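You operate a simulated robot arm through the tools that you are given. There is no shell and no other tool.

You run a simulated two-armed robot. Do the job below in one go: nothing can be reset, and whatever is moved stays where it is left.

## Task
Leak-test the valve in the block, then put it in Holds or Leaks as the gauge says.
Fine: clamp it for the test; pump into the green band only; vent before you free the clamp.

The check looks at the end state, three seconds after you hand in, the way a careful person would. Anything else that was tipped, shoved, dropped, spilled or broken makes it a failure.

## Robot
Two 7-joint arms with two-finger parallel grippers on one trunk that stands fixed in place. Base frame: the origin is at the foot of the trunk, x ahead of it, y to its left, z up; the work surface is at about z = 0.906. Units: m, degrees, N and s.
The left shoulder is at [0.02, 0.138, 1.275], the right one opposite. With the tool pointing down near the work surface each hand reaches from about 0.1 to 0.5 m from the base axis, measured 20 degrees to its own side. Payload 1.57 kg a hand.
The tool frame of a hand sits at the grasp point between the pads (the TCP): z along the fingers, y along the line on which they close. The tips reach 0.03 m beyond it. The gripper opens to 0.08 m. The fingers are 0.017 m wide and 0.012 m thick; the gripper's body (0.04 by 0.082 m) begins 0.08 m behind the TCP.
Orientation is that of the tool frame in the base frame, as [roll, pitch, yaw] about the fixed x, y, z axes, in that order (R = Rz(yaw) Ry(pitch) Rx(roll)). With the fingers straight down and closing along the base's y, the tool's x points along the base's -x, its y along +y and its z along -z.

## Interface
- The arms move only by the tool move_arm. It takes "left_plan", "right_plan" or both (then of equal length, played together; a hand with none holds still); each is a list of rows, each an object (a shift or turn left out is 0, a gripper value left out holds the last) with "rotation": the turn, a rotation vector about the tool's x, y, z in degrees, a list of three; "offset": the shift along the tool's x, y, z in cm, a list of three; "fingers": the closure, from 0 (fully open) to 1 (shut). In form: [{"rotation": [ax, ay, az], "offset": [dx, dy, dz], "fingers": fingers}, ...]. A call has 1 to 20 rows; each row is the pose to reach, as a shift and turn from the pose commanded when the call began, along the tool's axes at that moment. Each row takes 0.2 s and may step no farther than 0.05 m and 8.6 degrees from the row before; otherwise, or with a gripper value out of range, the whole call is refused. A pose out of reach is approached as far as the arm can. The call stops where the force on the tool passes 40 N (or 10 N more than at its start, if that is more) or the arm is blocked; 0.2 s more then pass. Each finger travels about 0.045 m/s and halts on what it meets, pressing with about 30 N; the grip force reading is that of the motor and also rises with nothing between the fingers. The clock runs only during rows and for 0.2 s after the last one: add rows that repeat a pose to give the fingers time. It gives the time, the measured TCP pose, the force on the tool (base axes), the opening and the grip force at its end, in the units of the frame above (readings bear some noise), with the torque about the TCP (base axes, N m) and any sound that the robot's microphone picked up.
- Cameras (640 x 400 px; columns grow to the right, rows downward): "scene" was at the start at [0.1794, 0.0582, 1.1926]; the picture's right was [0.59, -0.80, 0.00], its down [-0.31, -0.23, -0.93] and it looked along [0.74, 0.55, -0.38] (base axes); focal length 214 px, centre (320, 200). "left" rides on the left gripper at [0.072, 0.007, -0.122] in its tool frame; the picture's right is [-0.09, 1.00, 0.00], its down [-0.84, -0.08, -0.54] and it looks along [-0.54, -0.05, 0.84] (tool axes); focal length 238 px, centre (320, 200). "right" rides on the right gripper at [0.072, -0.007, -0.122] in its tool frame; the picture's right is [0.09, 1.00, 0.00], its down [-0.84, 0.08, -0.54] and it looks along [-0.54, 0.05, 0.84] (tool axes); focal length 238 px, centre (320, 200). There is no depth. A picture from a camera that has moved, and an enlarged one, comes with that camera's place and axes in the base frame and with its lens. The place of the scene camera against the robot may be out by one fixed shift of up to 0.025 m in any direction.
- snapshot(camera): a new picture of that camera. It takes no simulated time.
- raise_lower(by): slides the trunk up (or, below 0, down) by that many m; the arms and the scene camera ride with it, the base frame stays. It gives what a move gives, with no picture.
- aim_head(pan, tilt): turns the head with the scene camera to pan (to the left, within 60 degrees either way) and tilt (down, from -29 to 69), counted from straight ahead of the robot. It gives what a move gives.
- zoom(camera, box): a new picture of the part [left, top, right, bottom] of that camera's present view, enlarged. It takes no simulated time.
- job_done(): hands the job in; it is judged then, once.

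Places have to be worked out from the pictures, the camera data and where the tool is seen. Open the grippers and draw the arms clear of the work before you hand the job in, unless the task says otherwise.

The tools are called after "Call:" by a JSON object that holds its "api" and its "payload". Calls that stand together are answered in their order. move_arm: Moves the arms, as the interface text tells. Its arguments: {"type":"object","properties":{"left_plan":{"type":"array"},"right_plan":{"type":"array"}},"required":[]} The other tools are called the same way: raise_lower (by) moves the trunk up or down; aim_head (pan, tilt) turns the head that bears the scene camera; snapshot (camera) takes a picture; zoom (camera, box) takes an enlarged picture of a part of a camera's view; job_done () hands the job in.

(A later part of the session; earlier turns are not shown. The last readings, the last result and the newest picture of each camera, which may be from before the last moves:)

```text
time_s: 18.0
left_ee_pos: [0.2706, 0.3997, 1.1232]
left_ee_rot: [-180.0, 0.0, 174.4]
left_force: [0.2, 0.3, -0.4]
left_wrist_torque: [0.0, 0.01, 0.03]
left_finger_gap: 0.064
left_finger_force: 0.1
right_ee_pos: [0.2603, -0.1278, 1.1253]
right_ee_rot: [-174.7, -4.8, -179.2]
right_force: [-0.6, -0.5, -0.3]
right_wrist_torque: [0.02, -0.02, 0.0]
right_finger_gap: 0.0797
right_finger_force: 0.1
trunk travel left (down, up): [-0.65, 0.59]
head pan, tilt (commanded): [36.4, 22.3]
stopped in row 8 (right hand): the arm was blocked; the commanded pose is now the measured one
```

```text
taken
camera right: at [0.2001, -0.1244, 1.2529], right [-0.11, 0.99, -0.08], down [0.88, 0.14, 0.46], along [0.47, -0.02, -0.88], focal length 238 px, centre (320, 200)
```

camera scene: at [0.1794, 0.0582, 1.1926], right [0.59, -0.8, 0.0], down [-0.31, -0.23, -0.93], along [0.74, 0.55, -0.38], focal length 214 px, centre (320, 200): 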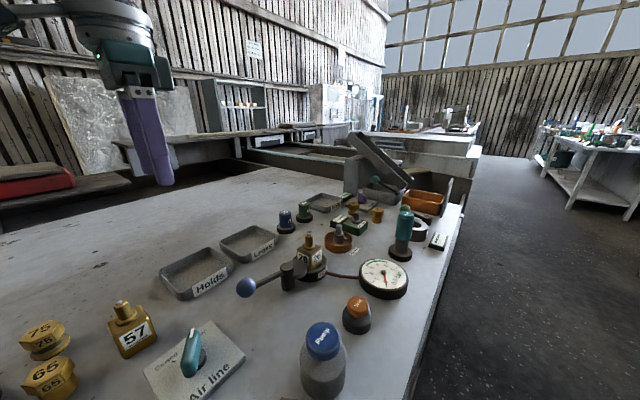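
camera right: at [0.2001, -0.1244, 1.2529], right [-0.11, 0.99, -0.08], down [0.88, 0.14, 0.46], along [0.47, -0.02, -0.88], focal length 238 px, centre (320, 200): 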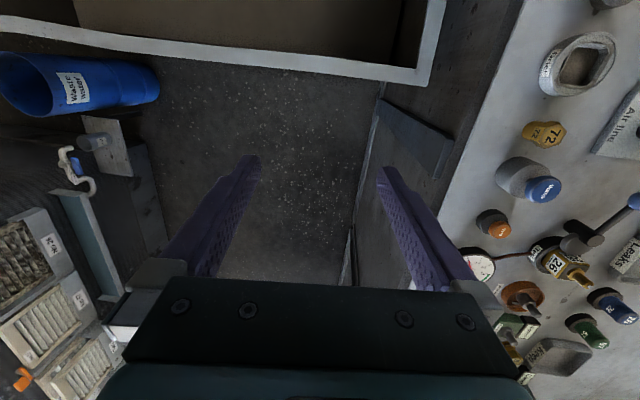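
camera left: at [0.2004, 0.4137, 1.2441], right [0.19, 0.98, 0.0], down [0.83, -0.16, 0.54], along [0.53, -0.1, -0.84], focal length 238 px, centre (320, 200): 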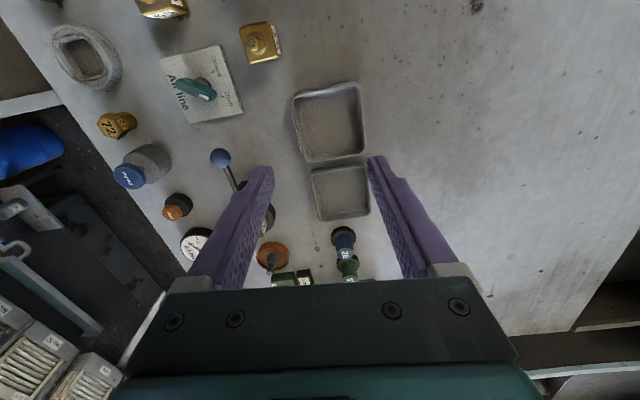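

Nothing is in contact there, and the right hand is well clear. Now I'll move the left hand, fingers shut and turned to yaw 135° so the gauge stays visible, to 9 cm above the pump knob at (0.294, 0.142).

Call:
{"api": "move_arm", "payload": {"left_plan": [{"offset": [-0.7, -3.6, 0.5], "rotation": [0, 0, 5.6], "fingers": 1.0}, {"offset": [-1.4, -7.2, 1.0], "rotation": [0, 0, 11.2], "fingers": 1.0}, {"offset": [-2.1, -10.9, 2.0], "rotation": [0, 0, 16.9], "fingers": 1.0}, {"offset": [-2.8, -14.5, 3.0], "rotation": [0, 0, 22.5], "fingers": 1.0}, {"offset": [-3.5, -18.2, 4.0], "rotation": [0, 0, 28.1], "fingers": 1.0}, {"offset": [-4.2, -21.8, 5.0], "rotation": [0, 0, 33.8], "fingers": 1.0}, {"offset": [-4.85, -25.4, 6.3], "rotation": [0, 0, 39.4], "fingers": 1.0}, {"offset": [-4.85, -25.4, 6.3], "rotation": [0, 0, 39.4], "fingers": 1.0}, {"offset": [-4.85, -25.4, 6.3], "rotation": [0, 0, 39.4], "fingers": 1.0}]}}

Call:
{"api": "snapshot", "payload": {"camera": "left"}}

Call:
{"api": "snapshot", "payload": {"camera": "scene"}}

```text
time_s: 20.0
left_ee_pos: [0.2949, 0.143, 1.0597]
left_ee_rot: [-179.8, -0.1, 135.1]
left_force: [-1.1, 0.4, 0.9]
left_wrist_torque: [-0.03, -0.02, 0.0]
left_finger_gap: 0.0001
left_finger_force: 21.4
right_ee_pos: [0.2615, -0.1281, 1.1259]
right_ee_rot: [-174.7, -4.7, -179.3]
right_force: [-0.3, 0.1, -0.1]
right_wrist_torque: [0.0, 0.01, 0.01]
right_finger_gap: 0.0801
right_finger_force: 0.0
trunk travel left (down, up): [-0.65, 0.59]
head pan, tilt (commanded): [36.4, 22.3]
```

```text
taken
camera left: at [0.2492, 0.1991, 1.1818], right [0.77, 0.64, 0.0], down [0.54, -0.64, 0.54], along [0.35, -0.42, -0.84], focal length 238 px, centre (320, 200)
```

left: 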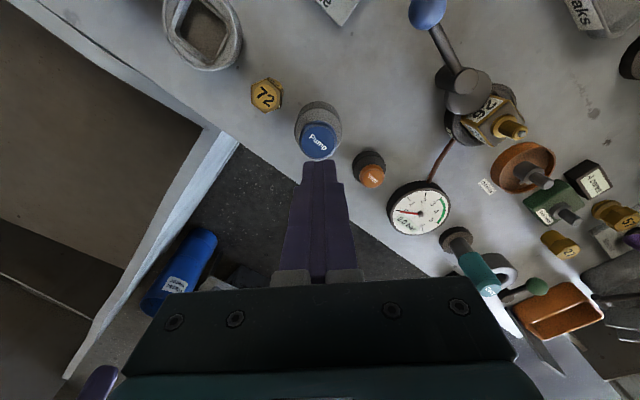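

```text
taken
camera scene: at [0.1794, 0.0582, 1.1926], right [0.59, -0.8, 0.0], down [-0.31, -0.23, -0.93], along [0.74, 0.55, -0.38], focal length 214 px, centre (320, 200)
```

scene: 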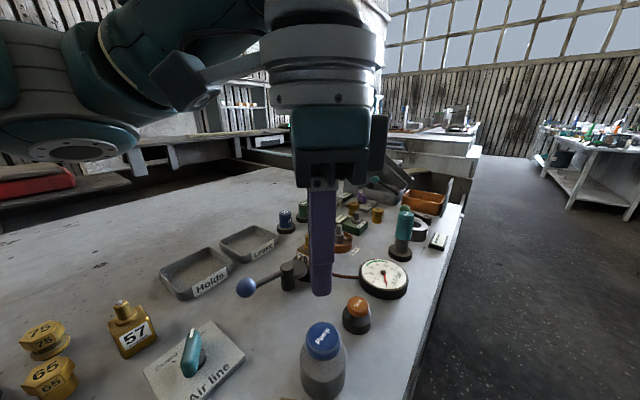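

The knob ray confirms (0.294, 0.1425), right under the TCP, and both cameras can see the gauge. I'll descend to just above the knob and then press in small steps.

Call:
{"api": "move_arm", "payload": {"left_plan": [{"offset": [0, 0, 2]}, {"offset": [0, 0, 4]}, {"offset": [0, 0, 5.2]}, {"offset": [0, 0, 5.2]}]}}

Call:
{"api": "snapshot", "payload": {"camera": "left"}}

Call:
{"api": "zoom", "payload": {"camera": "scene", "box": [270, 230, 430, 400]}}

```text
time_s: 21.0
left_ee_pos: [0.2957, 0.1418, 1.0083]
left_ee_rot: [-179.8, 0.0, 135.1]
left_force: [-0.4, -0.4, -0.1]
left_wrist_torque: [0.01, -0.01, 0.02]
left_finger_gap: 0.0
left_finger_force: 20.9
right_ee_pos: [0.2609, -0.1271, 1.1263]
right_ee_rot: [-174.8, -4.7, -179.2]
right_force: [-0.9, -0.5, -0.8]
right_wrist_torque: [0.01, 0.0, 0.02]
right_finger_gap: 0.0798
right_finger_force: 0.1
trunk travel left (down, up): [-0.65, 0.59]
head pan, tilt (commanded): [36.4, 22.3]
```

```text
taken
camera left: at [0.2492, 0.1981, 1.1295], right [0.77, 0.64, 0.0], down [0.54, -0.64, 0.54], along [0.35, -0.42, -0.84], focal length 238 px, centre (320, 200)
```

left: 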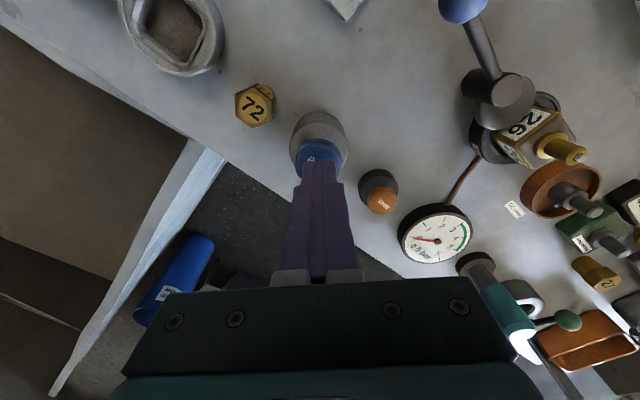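

```text
2.35 times, centred on (350, 315) of scene
camera zoom: at [0.1794, 0.0582, 1.1926], right [0.59, -0.8, 0.0], down [-0.31, -0.23, -0.93], along [0.74, 0.55, -0.38], focal length 505 px, centre (249, -71)
```

zoom: 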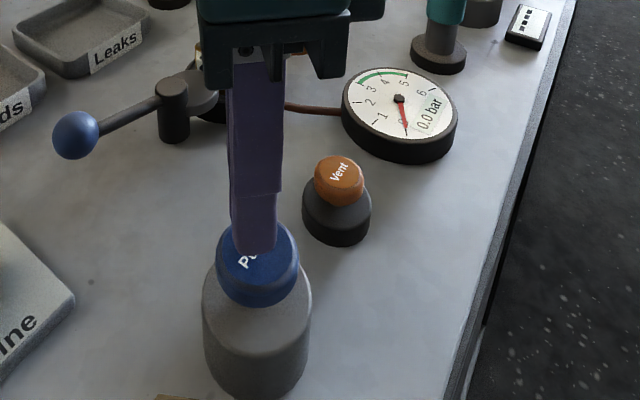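

The tip sits just above the knob and the gauge reads 0.0. I'll make a first gentle press of about 1.2 cm and read the gauge.

Call:
{"api": "move_arm", "payload": {"left_plan": [{"offset": [0, 0, 0.4]}, {"offset": [0, 0, 0.8]}, {"offset": [0, 0, 1.2]}]}}

Call:
{"api": "zoom", "payload": {"camera": "scene", "box": [270, 230, 430, 400]}}

Call:
{"api": "zoom", "payload": {"camera": "left", "box": [280, 90, 500, 280]}}

```text
time_s: 21.8
left_ee_pos: [0.294, 0.1426, 0.9958]
left_ee_rot: [179.9, -0.1, 135.2]
left_force: [0.0, 0.0, 0.7]
left_wrist_torque: [0.0, 0.01, 0.03]
left_finger_gap: 0.0002
left_finger_force: 21.4
right_ee_pos: [0.2612, -0.1278, 1.1249]
right_ee_rot: [-174.7, -4.7, -179.4]
right_force: [0.0, 0.5, 0.4]
right_wrist_torque: [0.02, -0.01, 0.0]
right_finger_gap: 0.0802
right_finger_force: 0.0
trunk travel left (down, up): [-0.65, 0.59]
head pan, tilt (commanded): [36.4, 22.3]
```

```text
2.35 times, centred on (350, 315) of scene
camera zoom: at [0.1794, 0.0582, 1.1926], right [0.59, -0.8, 0.0], down [-0.31, -0.23, -0.93], along [0.74, 0.55, -0.38], focal length 505 px, centre (249, -71)
```

zoom: 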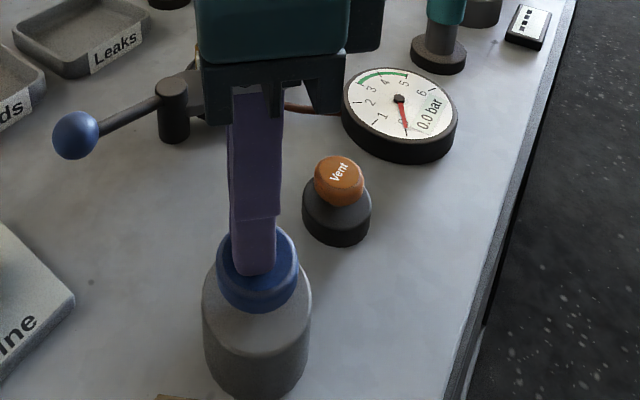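

```text
2.11 times, centred on (390, 185) of left
camera zoom: at [0.2491, 0.1983, 1.1173], right [0.77, 0.64, 0.0], down [0.54, -0.64, 0.54], along [0.35, -0.42, -0.84], focal length 502 px, centre (173, 232)
```

zoom: 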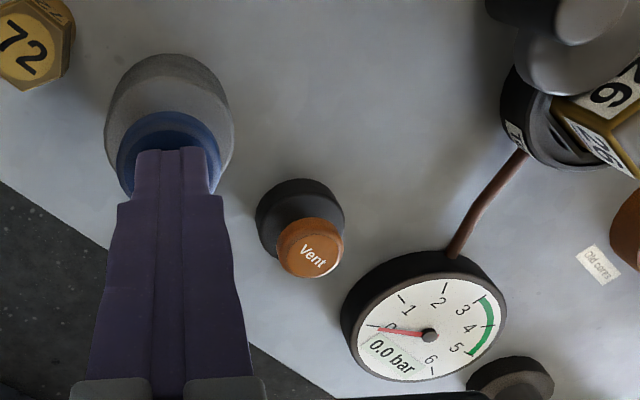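

There's no force and no pressure yet with the tip at z≈0.966. I'll press a little further in small steps.

Call:
{"api": "move_arm", "payload": {"left_plan": [{"offset": [0, 0, 0.25]}, {"offset": [0, 0, 0.5]}]}}

Call:
{"api": "zoom", "payload": {"camera": "scene", "box": [270, 230, 430, 400]}}

```text
time_s: 22.4
left_ee_pos: [0.2939, 0.143, 0.991]
left_ee_rot: [-179.9, 0.0, 135.1]
left_force: [-1.5, 0.2, 4.8]
left_wrist_torque: [0.02, 0.03, -0.01]
left_finger_gap: 0.0
left_finger_force: 21.3
right_ee_pos: [0.2614, -0.128, 1.1262]
right_ee_rot: [-174.7, -4.7, -179.3]
right_force: [0.2, -0.2, -0.8]
right_wrist_torque: [-0.01, -0.01, 0.02]
right_finger_gap: 0.0799
right_finger_force: 0.1
trunk travel left (down, up): [-0.65, 0.59]
head pan, tilt (commanded): [36.4, 22.3]
```

```text
2.35 times, centred on (350, 315) of scene
camera zoom: at [0.1793, 0.0584, 1.1926], right [0.59, -0.8, 0.0], down [-0.31, -0.23, -0.93], along [0.74, 0.55, -0.38], focal length 505 px, centre (249, -71)
```

zoom: 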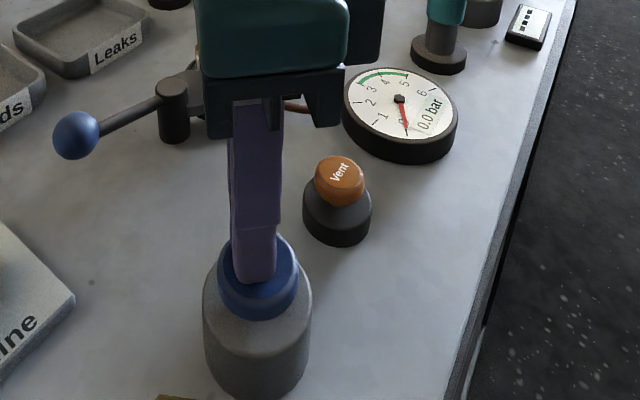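

Contact: 4.8 N at tip z≈0.961, and the knob is starting to go down with the gauge still at 0.0. I'll go a few mm further.

Call:
{"api": "move_arm", "payload": {"left_plan": [{"offset": [0, 0, 0.25]}, {"offset": [0, 0, 0.5]}]}}

Call:
{"api": "zoom", "payload": {"camera": "scene", "box": [270, 230, 430, 400]}}

```text
time_s: 23.0
left_ee_pos: [0.2937, 0.1424, 0.9874]
left_ee_rot: [-179.9, 0.0, 135.2]
left_force: [-1.9, 2.0, 6.3]
left_wrist_torque: [0.02, 0.03, -0.05]
left_finger_gap: 0.0001
left_finger_force: 21.1
right_ee_pos: [0.2605, -0.1284, 1.1265]
right_ee_rot: [-174.7, -4.7, -179.4]
right_force: [-0.3, 0.0, -0.5]
right_wrist_torque: [0.01, 0.05, -0.01]
right_finger_gap: 0.08
right_finger_force: 0.1
trunk travel left (down, up): [-0.65, 0.59]
head pan, tilt (commanded): [36.4, 22.3]
heard: click
```

```text
2.35 times, centred on (350, 315) of scene
camera zoom: at [0.1794, 0.0585, 1.1927], right [0.59, -0.8, 0.0], down [-0.31, -0.23, -0.93], along [0.74, 0.55, -0.38], focal length 505 px, centre (249, -71)
```

zoom: 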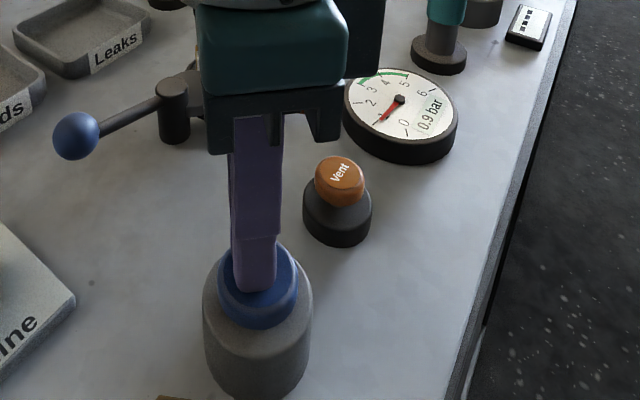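

A click was heard and the gauge reads 0.9 bar, so one press is one stroke of about 0.9 bar. I'll release, then make the second stroke and read again.

Call:
{"api": "move_arm", "payload": {"left_plan": [{"offset": [0, 0, -0.6]}, {"offset": [0, 0, -1.2]}, {"offset": [0, 0, -1.2]}]}}

Call:
{"api": "zoom", "payload": {"camera": "scene", "box": [330, 240, 430, 310]}}

```text
time_s: 23.8
left_ee_pos: [0.2951, 0.1425, 0.9966]
left_ee_rot: [180.0, 0.0, 135.1]
left_force: [0.4, 0.8, 0.5]
left_wrist_torque: [0.01, 0.02, 0.02]
left_finger_gap: 0.0
left_finger_force: 21.6
right_ee_pos: [0.2619, -0.1285, 1.1248]
right_ee_rot: [-174.7, -4.7, -179.3]
right_force: [0.0, -0.3, -0.2]
right_wrist_torque: [0.01, 0.0, -0.03]
right_finger_gap: 0.0799
right_finger_force: 0.0
trunk travel left (down, up): [-0.65, 0.59]
head pan, tilt (commanded): [36.4, 22.3]
```

```text
5.71 times, centred on (380, 275) of scene
camera zoom: at [0.1794, 0.0582, 1.1925], right [0.59, -0.8, 0.0], down [-0.31, -0.23, -0.93], along [0.74, 0.55, -0.38], focal length 1226 px, centre (-23, -229)
```

zoom: 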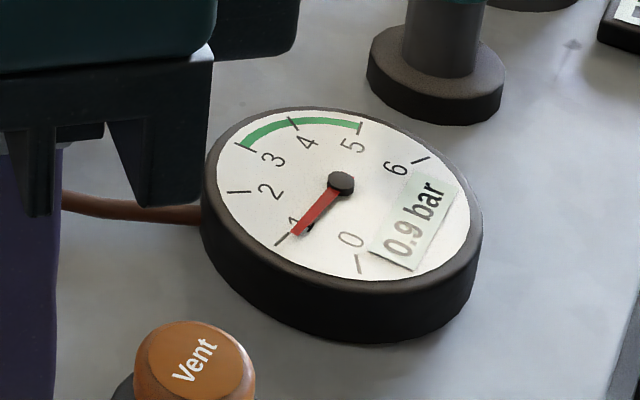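

The gauge holds at 0.9 bar with the plunger released. Second stroke: press 1.2 cm and release within one call.

Call:
{"api": "move_arm", "payload": {"left_plan": [{"offset": [0, 0, 0.6]}, {"offset": [0, 0, 1.0]}, {"offset": [0, 0, 1.2]}, {"offset": [0, 0, 0.6]}, {"offset": [0, 0, 0]}]}}

Call:
{"api": "zoom", "payload": {"camera": "scene", "box": [330, 240, 430, 310]}}

```text
time_s: 25.0
left_ee_pos: [0.2954, 0.1434, 0.9978]
left_ee_rot: [-179.9, -0.1, 135.3]
left_force: [-0.2, 0.6, 0.8]
left_wrist_torque: [0.0, -0.03, -0.02]
left_finger_gap: 0.0
left_finger_force: 21.1
right_ee_pos: [0.2616, -0.1281, 1.1263]
right_ee_rot: [-174.7, -4.8, -179.4]
right_force: [0.3, 0.6, 0.3]
right_wrist_torque: [-0.01, -0.01, 0.03]
right_finger_gap: 0.08
right_finger_force: 0.1
trunk travel left (down, up): [-0.65, 0.59]
head pan, tilt (commanded): [36.4, 22.3]
heard: click
```

```text
5.71 times, centred on (380, 275) of scene
camera zoom: at [0.1795, 0.0583, 1.1925], right [0.59, -0.8, 0.0], down [-0.31, -0.23, -0.93], along [0.74, 0.55, -0.38], focal length 1226 px, centre (-23, -229)
```

zoom: 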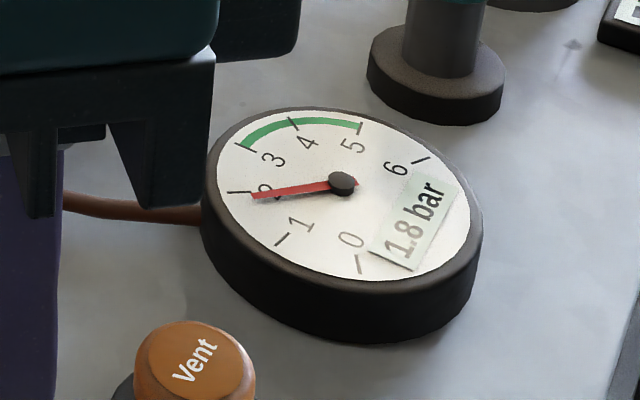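

The gauge reads 1.8 bar after two strokes. Third stroke, expecting about 2.7.

Call:
{"api": "move_arm", "payload": {"left_plan": [{"offset": [0, 0, 0.6]}, {"offset": [0, 0, 1.0]}, {"offset": [0, 0, 1.2]}, {"offset": [0, 0, 0.6]}, {"offset": [0, 0, 0]}]}}

Call:
{"api": "zoom", "payload": {"camera": "scene", "box": [330, 240, 430, 310]}}

```text
time_s: 26.2
left_ee_pos: [0.2949, 0.1423, 0.9971]
left_ee_rot: [-180.0, 0.1, 135.0]
left_force: [0.5, -0.6, 1.5]
left_wrist_torque: [0.02, -0.01, 0.01]
left_finger_gap: 0.0002
left_finger_force: 21.1
right_ee_pos: [0.2615, -0.1291, 1.1254]
right_ee_rot: [-174.7, -4.7, -179.3]
right_force: [0.4, -0.5, -0.3]
right_wrist_torque: [0.02, -0.02, -0.01]
right_finger_gap: 0.0798
right_finger_force: 0.0
trunk travel left (down, up): [-0.65, 0.59]
head pan, tilt (commanded): [36.4, 22.3]
heard: click
```

```text
5.71 times, centred on (380, 275) of scene
camera zoom: at [0.1794, 0.0582, 1.1925], right [0.59, -0.8, 0.0], down [-0.31, -0.23, -0.93], along [0.74, 0.55, -0.38], focal length 1226 px, centre (-23, -229)
```

zoom: 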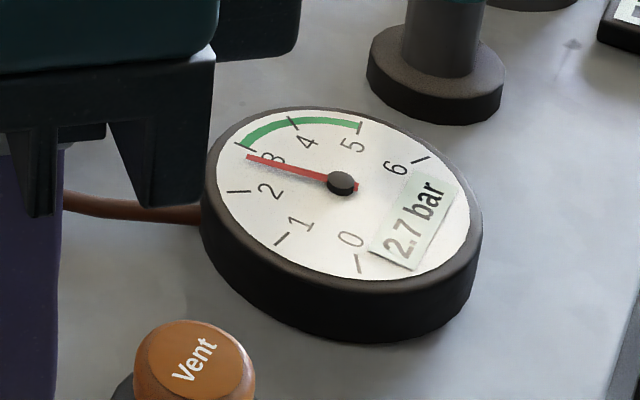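

The gauge reads 2.7 bar. A fourth stroke should bring it to about 3.6, inside the green band (3 to 5).

Call:
{"api": "move_arm", "payload": {"left_plan": [{"offset": [0, 0, 0.6]}, {"offset": [0, 0, 1.0]}, {"offset": [0, 0, 1.2]}, {"offset": [0, 0, 0.6]}, {"offset": [0, 0, 0]}]}}

Call:
{"api": "zoom", "payload": {"camera": "scene", "box": [330, 240, 430, 310]}}

```text
time_s: 27.4
left_ee_pos: [0.2947, 0.1437, 0.9971]
left_ee_rot: [-179.9, -0.1, 135.1]
left_force: [0.1, 1.1, 0.7]
left_wrist_torque: [0.01, 0.04, -0.05]
left_finger_gap: 0.0
left_finger_force: 21.5
right_ee_pos: [0.2611, -0.1276, 1.1245]
right_ee_rot: [-174.8, -4.6, -179.3]
right_force: [-0.1, -0.1, -0.2]
right_wrist_torque: [0.01, -0.01, 0.0]
right_finger_gap: 0.08
right_finger_force: 0.0
trunk travel left (down, up): [-0.65, 0.59]
head pan, tilt (commanded): [36.4, 22.3]
heard: click
```

```text
5.71 times, centred on (380, 275) of scene
camera zoom: at [0.1795, 0.0583, 1.1925], right [0.59, -0.8, 0.0], down [-0.31, -0.23, -0.93], along [0.74, 0.55, -0.38], focal length 1226 px, centre (-23, -229)
```

zoom: 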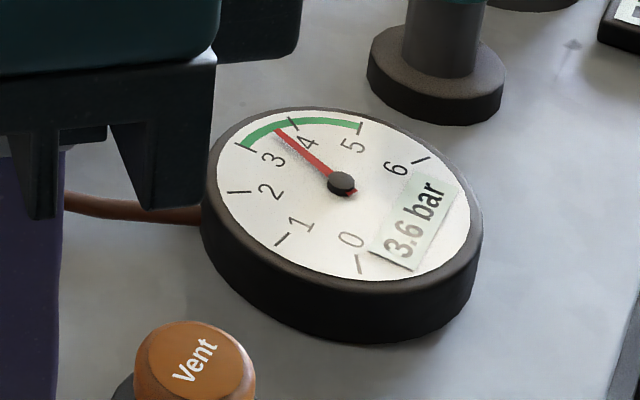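

The gauge reads 3.6 bar, well inside green, so no more pumping. I'll lift the hand clear of the knob and watch the gauge over time.

Call:
{"api": "move_arm", "payload": {"left_plan": [{"offset": [0, 0, -2]}, {"offset": [0, 0, -4]}, {"offset": [0, 0, -5]}, {"offset": [0, 0, -5]}, {"offset": [0, 0, -5]}]}}

Call:
{"api": "zoom", "payload": {"camera": "scene", "box": [330, 240, 430, 310]}}

```text
time_s: 28.6
left_ee_pos: [0.2948, 0.1418, 1.0489]
left_ee_rot: [-179.9, 0.1, 135.1]
left_force: [-0.4, 0.3, -0.3]
left_wrist_torque: [0.01, 0.0, -0.02]
left_finger_gap: 0.0
left_finger_force: 21.6
right_ee_pos: [0.2613, -0.1285, 1.1254]
right_ee_rot: [-174.7, -4.6, -179.4]
right_force: [0.5, 0.1, -0.8]
right_wrist_torque: [0.01, 0.05, 0.01]
right_finger_gap: 0.0804
right_finger_force: 0.0
trunk travel left (down, up): [-0.65, 0.59]
head pan, tilt (commanded): [36.4, 22.3]
```

```text
5.71 times, centred on (380, 275) of scene
camera zoom: at [0.1794, 0.0582, 1.1926], right [0.59, -0.8, 0.0], down [-0.31, -0.23, -0.93], along [0.74, 0.55, -0.38], focal length 1226 px, centre (-23, -229)
```

zoom: 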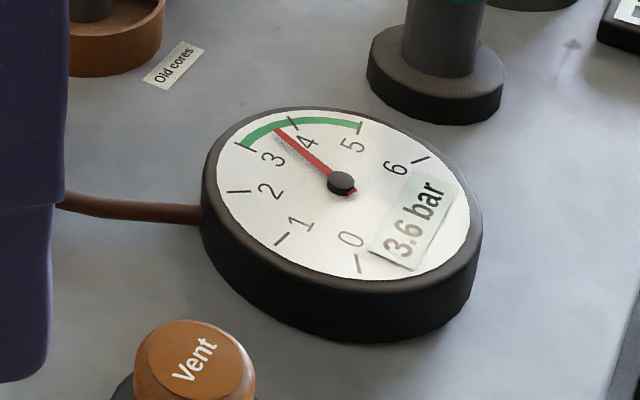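

Still 3.6 bar after about 1.5 s. I'll wait 4 s more and read again.

Call:
{"api": "move_arm", "payload": {"left_plan": [{"offset": [0, 0, 0]}, {"offset": [0, 0, 0]}, {"offset": [0, 0, 0]}, {"offset": [0, 0, 0]}, {"offset": [0, 0, 0]}, {"offset": [0, 0, 0]}, {"offset": [0, 0, 0]}, {"offset": [0, 0, 0]}, {"offset": [0, 0, 0]}, {"offset": [0, 0, 0]}, {"offset": [0, 0, 0]}, {"offset": [0, 0, 0]}, {"offset": [0, 0, 0]}, {"offset": [0, 0, 0]}, {"offset": [0, 0, 0]}, {"offset": [0, 0, 0]}, {"offset": [0, 0, 0]}, {"offset": [0, 0, 0]}, {"offset": [0, 0, 0]}, {"offset": [0, 0, 0]}]}}

Call:
{"api": "zoom", "payload": {"camera": "scene", "box": [330, 240, 430, 310]}}

```text
time_s: 32.8
left_ee_pos: [0.2956, 0.1423, 1.0478]
left_ee_rot: [-179.9, 0.1, 135.0]
left_force: [-0.6, -0.4, 0.3]
left_wrist_torque: [-0.01, 0.02, -0.03]
left_finger_gap: 0.0
left_finger_force: 21.1
right_ee_pos: [0.2603, -0.1286, 1.1259]
right_ee_rot: [-174.6, -4.7, -179.3]
right_force: [0.8, -0.2, 0.3]
right_wrist_torque: [0.03, 0.0, 0.0]
right_finger_gap: 0.08
right_finger_force: 0.1
trunk travel left (down, up): [-0.65, 0.59]
head pan, tilt (commanded): [36.4, 22.3]
```

```text
5.71 times, centred on (380, 275) of scene
camera zoom: at [0.1794, 0.0582, 1.1926], right [0.59, -0.8, 0.0], down [-0.31, -0.23, -0.93], along [0.74, 0.55, -0.38], focal length 1226 px, centre (-23, -229)
```

zoom: 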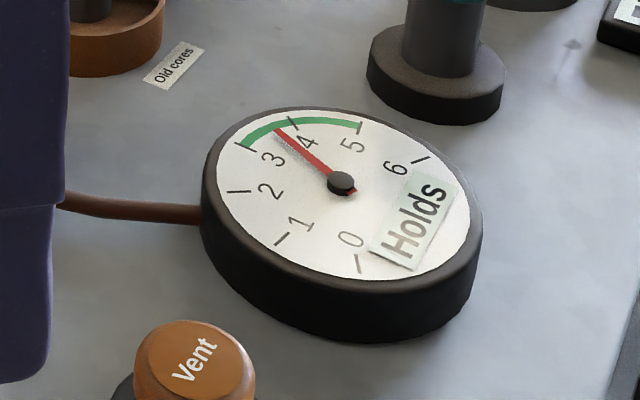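

The gauge now displays "Holds" with the needle still at 3.6. Next is venting; I'll look with the left camera to locate the vent knob accurately.

Call:
{"api": "snapshot", "payload": {"camera": "left"}}

Call:
{"api": "zoom", "payload": {"camera": "left", "box": [320, 120, 460, 240]}}

Call:
{"api": "zoom", "payload": {"camera": "scene", "box": [320, 280, 400, 350]}}

```text
taken
camera left: at [0.2491, 0.1978, 1.1699], right [0.77, 0.64, 0.0], down [0.54, -0.64, 0.54], along [0.35, -0.42, -0.84], focal length 238 px, centre (320, 200)
```

left: 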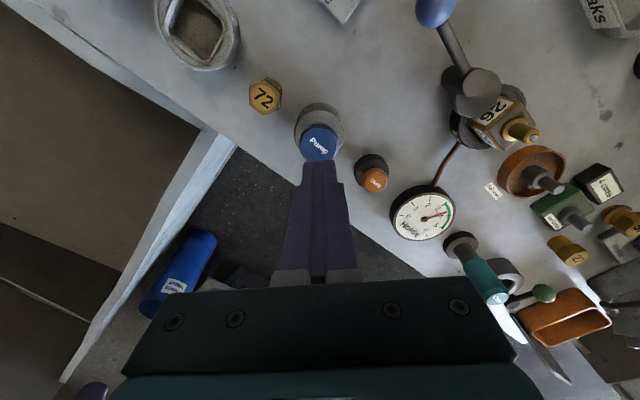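

```text
3.33 times, centred on (390, 180) of left
camera zoom: at [0.2491, 0.1978, 1.1699], right [0.77, 0.64, 0.0], down [0.54, -0.64, 0.54], along [0.35, -0.42, -0.84], focal length 794 px, centre (87, 267)
```

zoom: 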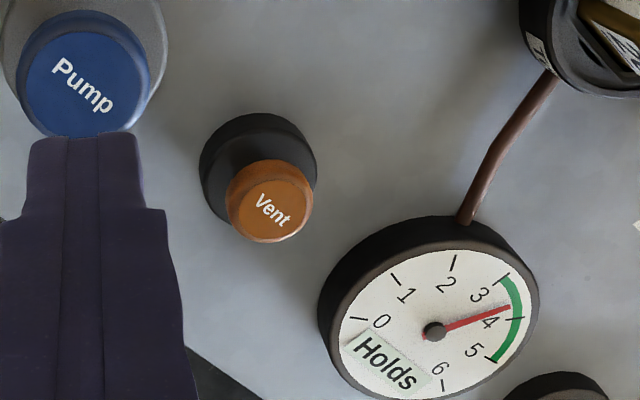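

```text
5.71 times, centred on (360, 315) of scene
camera zoom: at [0.1794, 0.0582, 1.1926], right [0.59, -0.8, 0.0], down [-0.31, -0.23, -0.93], along [0.74, 0.55, -0.38], focal length 1226 px, centre (91, -457)
```

zoom: 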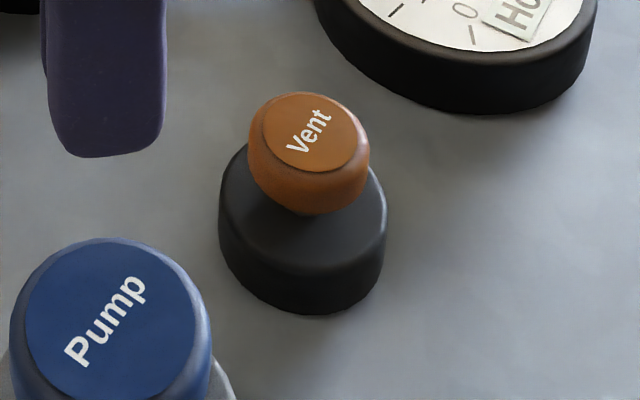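

The vent knob triangulates to about (0.370, 0.141, top z≈0.948). I'll move the left fingertips over it and check the alignment before pressing.

Call:
{"api": "move_arm", "payload": {"left_plan": [{"offset": [-1.8, 1.75, 0]}, {"offset": [-3.6, 3.5, 0]}, {"offset": [-5.4, 5.2, 1.0]}, {"offset": [-5.4, 5.2, 2.5]}, {"offset": [-5.4, 5.2, 2.5]}]}}

Call:
{"api": "zoom", "payload": {"camera": "left", "box": [240, 80, 420, 220]}}

Call:
{"api": "zoom", "payload": {"camera": "scene", "box": [300, 220, 430, 350]}}

```text
time_s: 34.0
left_ee_pos: [0.3677, 0.1406, 1.0222]
left_ee_rot: [-179.9, 0.0, 135.2]
left_force: [0.3, 0.4, -0.7]
left_wrist_torque: [0.01, -0.01, -0.01]
left_finger_gap: 0.0
left_finger_force: 21.7
right_ee_pos: [0.261, -0.1284, 1.1261]
right_ee_rot: [-174.8, -4.7, -179.2]
right_force: [0.2, 0.3, -0.4]
right_wrist_torque: [0.0, 0.01, -0.02]
right_finger_gap: 0.0798
right_finger_force: 0.1
trunk travel left (down, up): [-0.65, 0.59]
head pan, tilt (commanded): [36.4, 22.3]
```

```text
2.86 times, centred on (330, 150) of left
camera zoom: at [0.3237, 0.1969, 1.144], right [0.77, 0.64, 0.0], down [0.54, -0.64, 0.54], along [0.35, -0.42, -0.84], focal length 681 px, centre (291, 343)
```

zoom: 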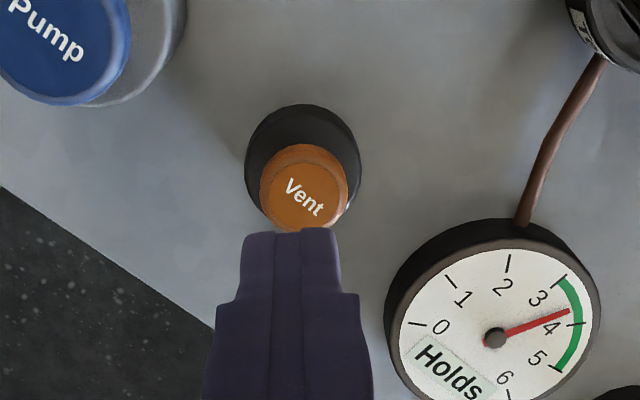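

```text
3.08 times, centred on (365, 285) of scene
camera zoom: at [0.1793, 0.0582, 1.1926], right [0.59, -0.8, 0.0], down [-0.31, -0.23, -0.93], along [0.74, 0.55, -0.38], focal length 660 px, centre (182, -62)
```

zoom: 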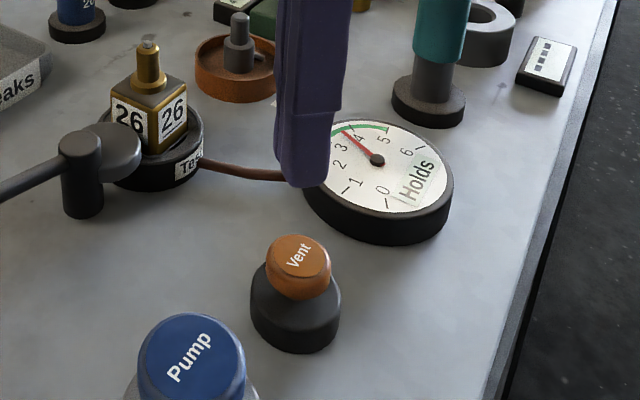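

The vent top is at about (0.374, 0.143), so I'll shift 5 mm and press it down gently while watching for the gauge to fall.

Call:
{"api": "move_arm", "payload": {"left_plan": [{"offset": [-0.2, 0.5, 1.5]}, {"offset": [-0.2, 0.5, 3.2]}, {"offset": [-0.2, 0.5, 4.2]}, {"offset": [-0.2, 0.5, 4.8]}, {"offset": [-0.2, 0.5, 5.2]}, {"offset": [-0.2, 0.5, 5.2]}]}}

Call:
{"api": "zoom", "payload": {"camera": "left", "box": [280, 120, 480, 280]}}

Call:
{"api": "zoom", "payload": {"camera": "scene", "box": [300, 220, 430, 350]}}

```text
time_s: 35.4
left_ee_pos: [0.3736, 0.1424, 0.9706]
left_ee_rot: [-179.9, 0.1, 135.1]
left_force: [-0.2, 0.3, 0.4]
left_wrist_torque: [-0.01, 0.0, 0.02]
left_finger_gap: 0.0
left_finger_force: 20.6
right_ee_pos: [0.2611, -0.1278, 1.1252]
right_ee_rot: [-174.7, -4.7, -179.3]
right_force: [-0.1, -0.2, 0.2]
right_wrist_torque: [0.02, -0.03, -0.01]
right_finger_gap: 0.08
right_finger_force: 0.1
trunk travel left (down, up): [-0.65, 0.59]
head pan, tilt (commanded): [36.4, 22.3]
```

```text
2.50 times, centred on (380, 200) of left
camera zoom: at [0.3292, 0.1991, 1.0923], right [0.77, 0.64, 0.0], down [0.54, -0.64, 0.54], along [0.35, -0.42, -0.84], focal length 596 px, centre (170, 200)
```

zoom: 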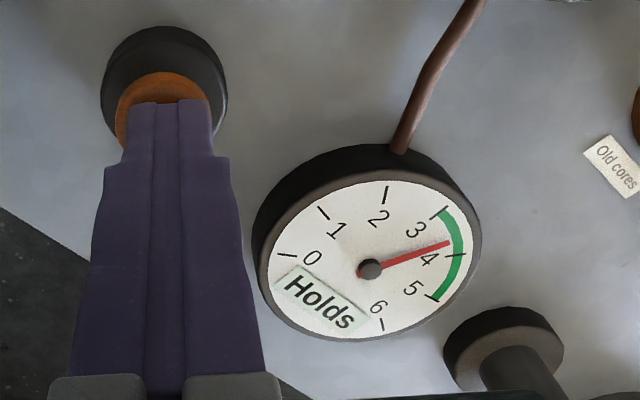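

```text
3.08 times, centred on (365, 285) of scene
camera zoom: at [0.1794, 0.0582, 1.1926], right [0.59, -0.8, 0.0], down [-0.31, -0.23, -0.93], along [0.74, 0.55, -0.38], focal length 660 px, centre (182, -62)
```

zoom: 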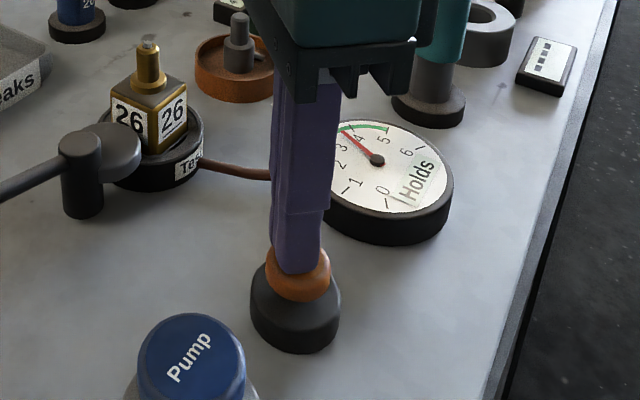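

No force yet with the tip at z≈0.941. I'll press down further in small steps.

Call:
{"api": "move_arm", "payload": {"left_plan": [{"offset": [0, 0, 0.3]}, {"offset": [0, 0, 0.6]}, {"offset": [0, 0, 0.9]}, {"offset": [0, 0, 0.9]}]}}

Call:
{"api": "zoom", "payload": {"camera": "left", "box": [280, 120, 480, 280]}}

```text
time_s: 36.4
left_ee_pos: [0.3744, 0.1433, 0.9626]
left_ee_rot: [-180.0, 0.1, 134.9]
left_force: [-13.6, -1.6, 34.0]
left_wrist_torque: [-0.03, 0.39, -0.03]
left_finger_gap: 0.0
left_finger_force: 21.1
right_ee_pos: [0.2611, -0.128, 1.1258]
right_ee_rot: [-174.8, -4.7, -179.4]
right_force: [-0.5, -0.3, 0.4]
right_wrist_torque: [0.05, -0.01, 0.0]
right_finger_gap: 0.0798
right_finger_force: 0.1
trunk travel left (down, up): [-0.65, 0.59]
head pan, tilt (commanded): [36.4, 22.3]
heard: click
```

```text
2.50 times, centred on (380, 200) of left
camera zoom: at [0.3294, 0.1994, 1.0846], right [0.77, 0.64, 0.0], down [0.54, -0.64, 0.54], along [0.35, -0.42, -0.84], focal length 596 px, centre (170, 200)
```

zoom: 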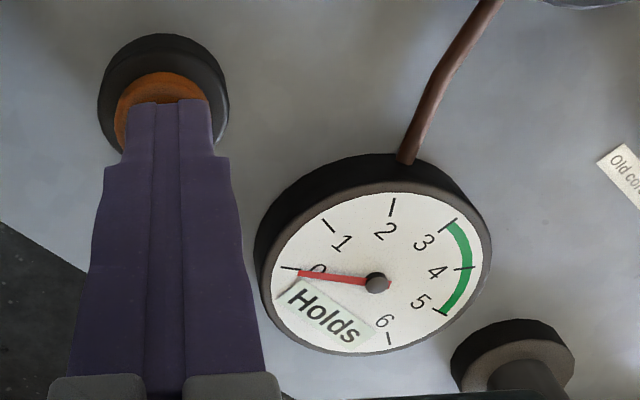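

Click: the needle is at 0 and the system is vented. I'll raise the hand off the vent at once and confirm the gauge.

Call:
{"api": "move_arm", "payload": {"left_plan": [{"offset": [0, 0, -0.6]}, {"offset": [0, 0, -2]}, {"offset": [0, 0, -5]}, {"offset": [0, 0, -8.5]}, {"offset": [0, 0, -12]}, {"offset": [0, 0, -12]}]}}

Call:
{"api": "zoom", "payload": {"camera": "left", "box": [280, 80, 500, 280]}}

Call:
{"api": "snapshot", "payload": {"camera": "scene"}}

```text
time_s: 37.8
left_ee_pos: [0.3736, 0.1451, 1.0823]
left_ee_rot: [-179.8, 0.0, 135.0]
left_force: [0.6, -0.1, 0.1]
left_wrist_torque: [-0.05, 0.0, -0.02]
left_finger_gap: 0.0
left_finger_force: 21.3
right_ee_pos: [0.2608, -0.1278, 1.1248]
right_ee_rot: [-174.7, -4.8, -179.4]
right_force: [-0.3, 0.8, 0.3]
right_wrist_torque: [0.01, 0.0, 0.04]
right_finger_gap: 0.0801
right_finger_force: 0.1
trunk travel left (down, up): [-0.65, 0.59]
head pan, tilt (commanded): [36.4, 22.3]
```

```text
2.00 times, centred on (390, 180) of left
camera zoom: at [0.3282, 0.2003, 1.204], right [0.77, 0.64, 0.0], down [0.54, -0.64, 0.54], along [0.35, -0.42, -0.84], focal length 477 px, centre (180, 240)
```

zoom: 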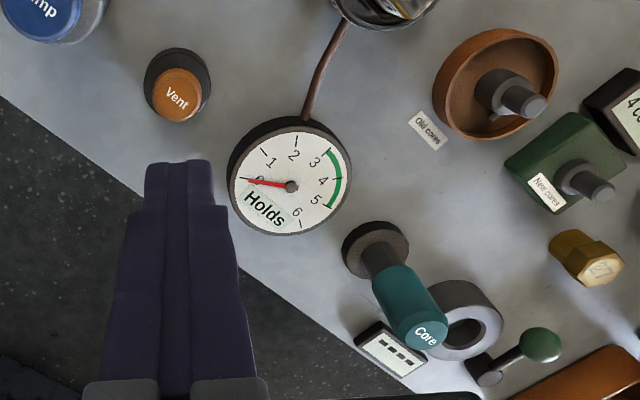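

```text
taken
camera scene: at [0.1794, 0.0582, 1.1926], right [0.59, -0.8, 0.0], down [-0.31, -0.23, -0.93], along [0.74, 0.55, -0.38], focal length 214 px, centre (320, 200)
```

scene: 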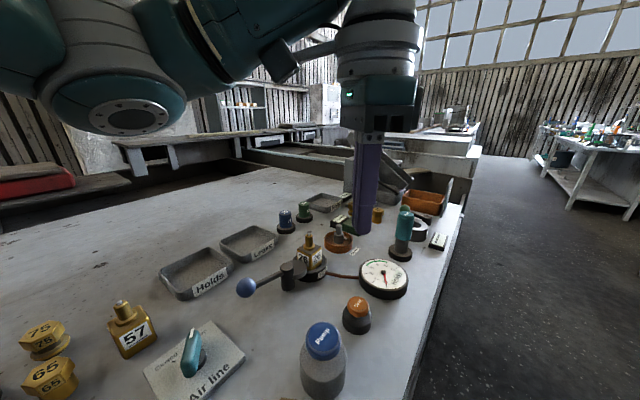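

The gauge is at 0 and the verdict "Holds" still shows. Now I can free the clamp. I'll move the left hand above the lever ball (about 0.2965, 0.2655) with the fingers re-opened to a 4 cm cage.

Call:
{"api": "move_arm", "payload": {"left_plan": [{"offset": [2, 0.4, 0], "rotation": [0, 0, -5.6], "fingers": 0.5}, {"offset": [4, 0.9, 0], "rotation": [0, 0, -11.2], "fingers": 0.5}, {"offset": [6, 1.3, 0], "rotation": [0, 0, -16.8], "fingers": 0.5}, {"offset": [8, 1.8, 0], "rotation": [0, 0, -22.4], "fingers": 0.5}, {"offset": [10, 2.2, 0], "rotation": [0, 0, -28], "fingers": 0.5}, {"offset": [12, 2.6, 0.5], "rotation": [0, 0, -33.5], "fingers": 0.5}, {"offset": [13.93, 3.05, 2], "rotation": [0, 0, -39], "fingers": 0.5}, {"offset": [13.93, 3.05, 2], "rotation": [0, 0, -39], "fingers": 0.5}, {"offset": [13.93, 3.05, 2], "rotation": [0, 0, -39], "fingers": 0.5}]}}

Call:
{"api": "snapshot", "payload": {"camera": "left"}}

```text
time_s: 39.8
left_ee_pos: [0.2973, 0.2631, 1.0617]
left_ee_rot: [-179.9, 0.0, 174.3]
left_force: [0.5, -0.2, -0.2]
left_wrist_torque: [0.02, 0.01, 0.0]
left_finger_gap: 0.04
left_finger_force: 0.1
right_ee_pos: [0.2595, -0.1284, 1.1258]
right_ee_rot: [-174.6, -4.7, -179.3]
right_force: [-0.8, 0.3, -0.3]
right_wrist_torque: [0.0, -0.01, -0.01]
right_finger_gap: 0.0802
right_finger_force: 0.0
trunk travel left (down, up): [-0.65, 0.59]
head pan, tilt (commanded): [36.4, 22.3]
```

```text
taken
camera left: at [0.2272, 0.278, 1.1829], right [0.19, 0.98, 0.0], down [0.82, -0.16, 0.54], along [0.53, -0.11, -0.84], focal length 238 px, centre (320, 200)
```

left: 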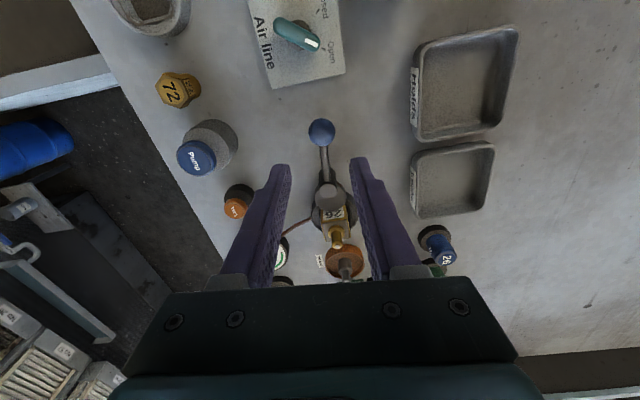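

The ball is at about (0.294, 0.266). I'll centre and descend to straddle it.

Call:
{"api": "move_arm", "payload": {"left_plan": [{"offset": [0.33, 0.27, 2]}, {"offset": [0.33, 0.27, 4]}, {"offset": [0.33, 0.27, 6]}, {"offset": [0.33, 0.27, 7.5]}, {"offset": [0.33, 0.27, 8.9]}, {"offset": [0.33, 0.27, 8.9]}]}}

Call:
{"api": "zoom", "payload": {"camera": "left", "box": [240, 130, 420, 300]}}

```text
time_s: 41.2
left_ee_pos: [0.2937, 0.266, 0.9719]
left_ee_rot: [-179.9, -0.1, 174.0]
left_force: [0.8, -0.6, -1.1]
left_wrist_torque: [-0.01, 0.0, 0.0]
left_finger_gap: 0.0402
left_finger_force: 0.1
right_ee_pos: [0.2617, -0.1288, 1.1255]
right_ee_rot: [-174.7, -4.7, -179.3]
right_force: [-0.2, -0.1, 0.0]
right_wrist_torque: [0.0, -0.02, -0.03]
right_finger_gap: 0.08
right_finger_force: 0.2
trunk travel left (down, up): [-0.65, 0.59]
head pan, tilt (commanded): [36.4, 22.3]
```

```text
2.35 times, centred on (330, 215) of left
camera zoom: at [0.2236, 0.2805, 1.0934], right [0.19, 0.98, 0.0], down [0.82, -0.16, 0.54], along [0.53, -0.11, -0.84], focal length 561 px, centre (296, 165)
```

zoom: 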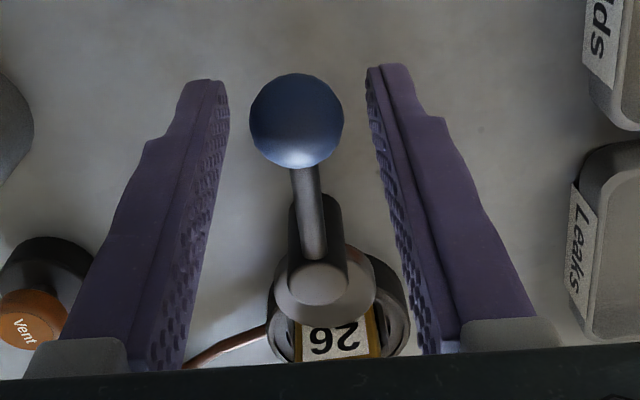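

The ball is centred between the fingers. I'll snug the cage and swing the lever back along its arc to the original open position.

Call:
{"api": "move_arm", "payload": {"left_plan": [{"fingers": 0.62}, {"fingers": 0.62}, {"offset": [-0.07, 0.99, 0], "rotation": [0, 0, 3]}, {"offset": [-0.27, 1.95, 0], "rotation": [0, 0, 7]}, {"offset": [-0.61, 2.85, 0], "rotation": [0, 0, 11]}, {"offset": [-1.05, 3.72, 0], "rotation": [0, 0, 15]}, {"offset": [-1.63, 4.51, 0], "rotation": [0, 0, 20]}, {"offset": [-2.3, 5.21, 0], "rotation": [0, 0, 24]}, {"offset": [-3.07, 5.8, 0], "rotation": [0, 0, 28]}, {"offset": [-3.91, 6.3, 0], "rotation": [0, 0, 32]}, {"offset": [-4.82, 6.66, 0], "rotation": [0, 0, 36]}, {"offset": [-5.76, 6.89, 0], "rotation": [0, 0, 40]}, {"offset": [-5.76, 6.89, 0], "rotation": [0, 0, 40]}]}}

Call:
{"api": "snapshot", "payload": {"camera": "left"}}

Call:
{"api": "zoom", "payload": {"camera": "scene", "box": [180, 160, 340, 300]}}

```text
time_s: 44.0
left_ee_pos: [0.3587, 0.3292, 0.9736]
left_ee_rot: [-179.8, 0.0, 134.1]
left_force: [-0.6, 0.8, -0.2]
left_wrist_torque: [0.02, 0.02, -0.01]
left_finger_gap: 0.0307
left_finger_force: 0.0
right_ee_pos: [0.261, -0.1278, 1.1254]
right_ee_rot: [-174.6, -4.8, -179.3]
right_force: [0.1, -0.4, -0.5]
right_wrist_torque: [0.02, -0.04, 0.0]
right_finger_gap: 0.0803
right_finger_force: 0.1
trunk travel left (down, up): [-0.65, 0.59]
head pan, tilt (commanded): [36.4, 22.3]
```

```text
taken
camera left: at [0.3138, 0.3851, 1.0943], right [0.78, 0.63, 0.0], down [0.53, -0.65, 0.54], along [0.34, -0.42, -0.84], focal length 238 px, centre (320, 200)
```

left: 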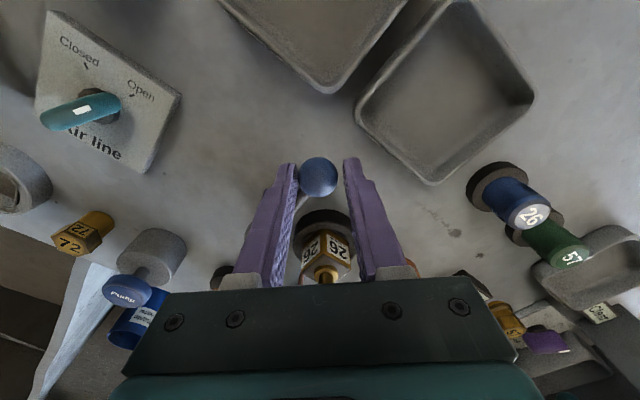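

```text
2.86 times, centred on (260, 230) of scene
camera zoom: at [0.1793, 0.0582, 1.1926], right [0.59, -0.8, 0.0], down [-0.31, -0.23, -0.92], along [0.74, 0.55, -0.38], focal length 613 px, centre (491, 114)
```

zoom: 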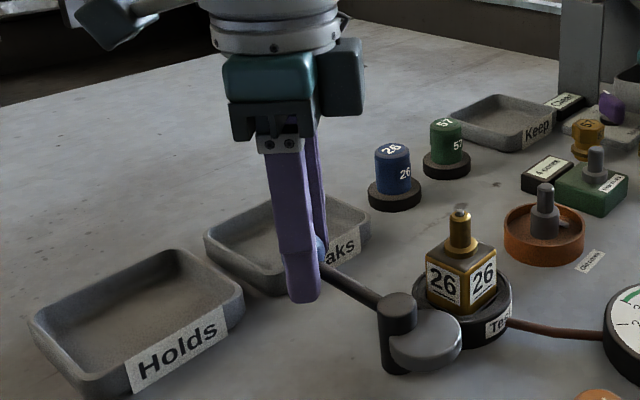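

The lever is back at its starting place and the cam is off the valve. I'll open the cage, lift straight up, and move over the valve with the closing line along y.

Call:
{"api": "move_arm", "payload": {"left_plan": [{"offset": [0, 0, 0], "fingers": 0.5}, {"offset": [0, 0, 0], "fingers": 0.45}, {"offset": [0, 0, -3], "fingers": 0.45}, {"offset": [0, 0, -6], "fingers": 0.4}, {"offset": [0, 0, -9], "fingers": 0.3}, {"offset": [-1.2, -0.1, -11], "rotation": [0, 0, -6.5], "fingers": 0.2}, {"offset": [-2.5, -0.2, -11], "rotation": [0, 0, -13], "fingers": 0.1}, {"offset": [-3.7, -0.3, -11], "rotation": [0, 0, -19.5], "fingers": 0.1}, {"offset": [-5.0, -0.5, -11], "rotation": [0, 0, -26], "fingers": 0.1}, {"offset": [-6.3, -0.6, -11], "rotation": [0, 0, -32.6], "fingers": 0.1}, {"offset": [-7.5, -0.75, -11], "rotation": [0, 0, -39.2], "fingers": 0.1}, {"offset": [-8.8, -0.87, -11], "rotation": [0, 0, -45.9], "fingers": 0.1}, {"offset": [-8.8, -0.87, -11], "rotation": [0, 0, -45.9], "fingers": 0.1}, {"offset": [-8.8, -0.87, -11], "rotation": [0, 0, -45.9], "fingers": 0.1}]}}

Call:
{"api": "snapshot", "payload": {"camera": "left"}}

Call:
{"api": "snapshot", "payload": {"camera": "scene"}}

```text
time_s: 47.0
left_ee_pos: [0.4152, 0.2599, 1.0822]
left_ee_rot: [-179.9, 0.0, -179.9]
left_force: [0.3, -0.2, 0.2]
left_wrist_torque: [-0.02, 0.01, 0.01]
left_finger_gap: 0.072
left_finger_force: 0.0
right_ee_pos: [0.2615, -0.1284, 1.1252]
right_ee_rot: [-174.6, -4.7, -179.3]
right_force: [0.4, -0.6, 0.4]
right_wrist_torque: [0.0, -0.02, -0.01]
right_finger_gap: 0.0801
right_finger_force: 0.0
trunk travel left (down, up): [-0.65, 0.59]
head pan, tilt (commanded): [36.4, 22.3]
```

```text
taken
camera left: at [0.343, 0.2661, 1.2045], right [0.09, 1.0, 0.0], down [0.84, -0.08, 0.54], along [0.54, -0.05, -0.84], focal length 238 px, centre (320, 200)
```

left: 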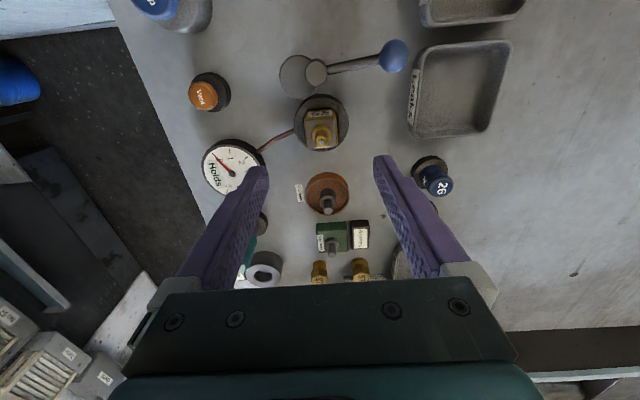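

```text
taken
camera scene: at [0.1794, 0.0582, 1.1926], right [0.59, -0.8, 0.0], down [-0.31, -0.23, -0.93], along [0.74, 0.55, -0.38], focal length 214 px, centre (320, 200)
```

scene: 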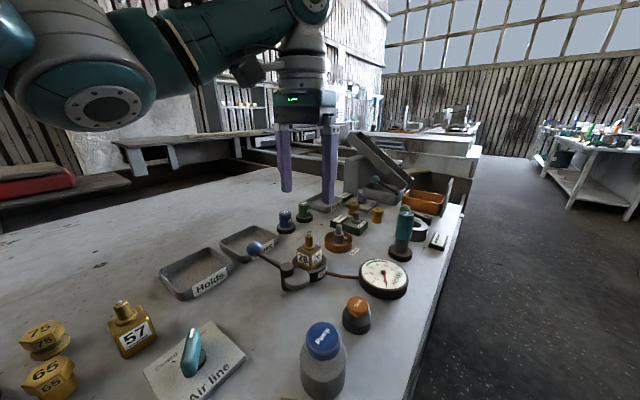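

The left hand is upright over the valve. I'll zoom in to read the cube's exact place and angle.

Call:
{"api": "zoom", "payload": {"camera": "left", "box": [260, 70, 400, 170]}}

Call:
{"api": "zoom", "payload": {"camera": "scene", "box": [270, 215, 350, 300]}}

Call:
{"api": "zoom", "payload": {"camera": "scene", "box": [90, 280, 180, 370]}}

```text
4.00 times, centred on (330, 120) of left
camera zoom: at [0.343, 0.2661, 1.2045], right [0.09, 1.0, 0.0], down [0.84, -0.08, 0.54], along [0.54, -0.05, -0.84], focal length 953 px, centre (280, 520)
```

zoom: 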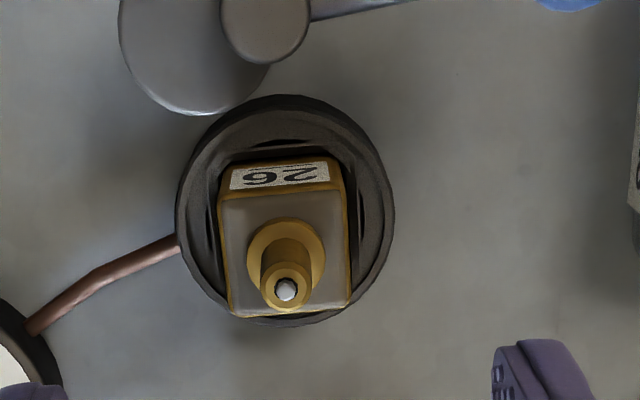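

```text
4.71 times, centred on (310, 258) of scene
camera zoom: at [0.1794, 0.0582, 1.1926], right [0.59, -0.8, 0.0], down [-0.31, -0.23, -0.93], along [0.74, 0.55, -0.38], focal length 1009 px, centre (367, -71)
```

zoom: 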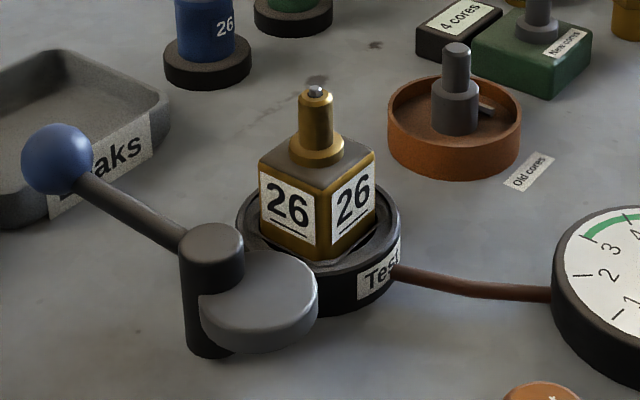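

```text
4.44 times, centred on (135, 325) of scene
camera zoom: at [0.1794, 0.0582, 1.1926], right [0.59, -0.8, 0.0], down [-0.31, -0.23, -0.93], along [0.74, 0.55, -0.38], focal length 953 px, centre (1142, -356)
```

zoom: 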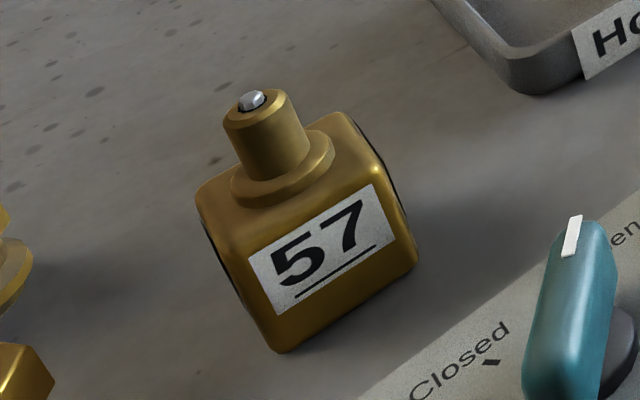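

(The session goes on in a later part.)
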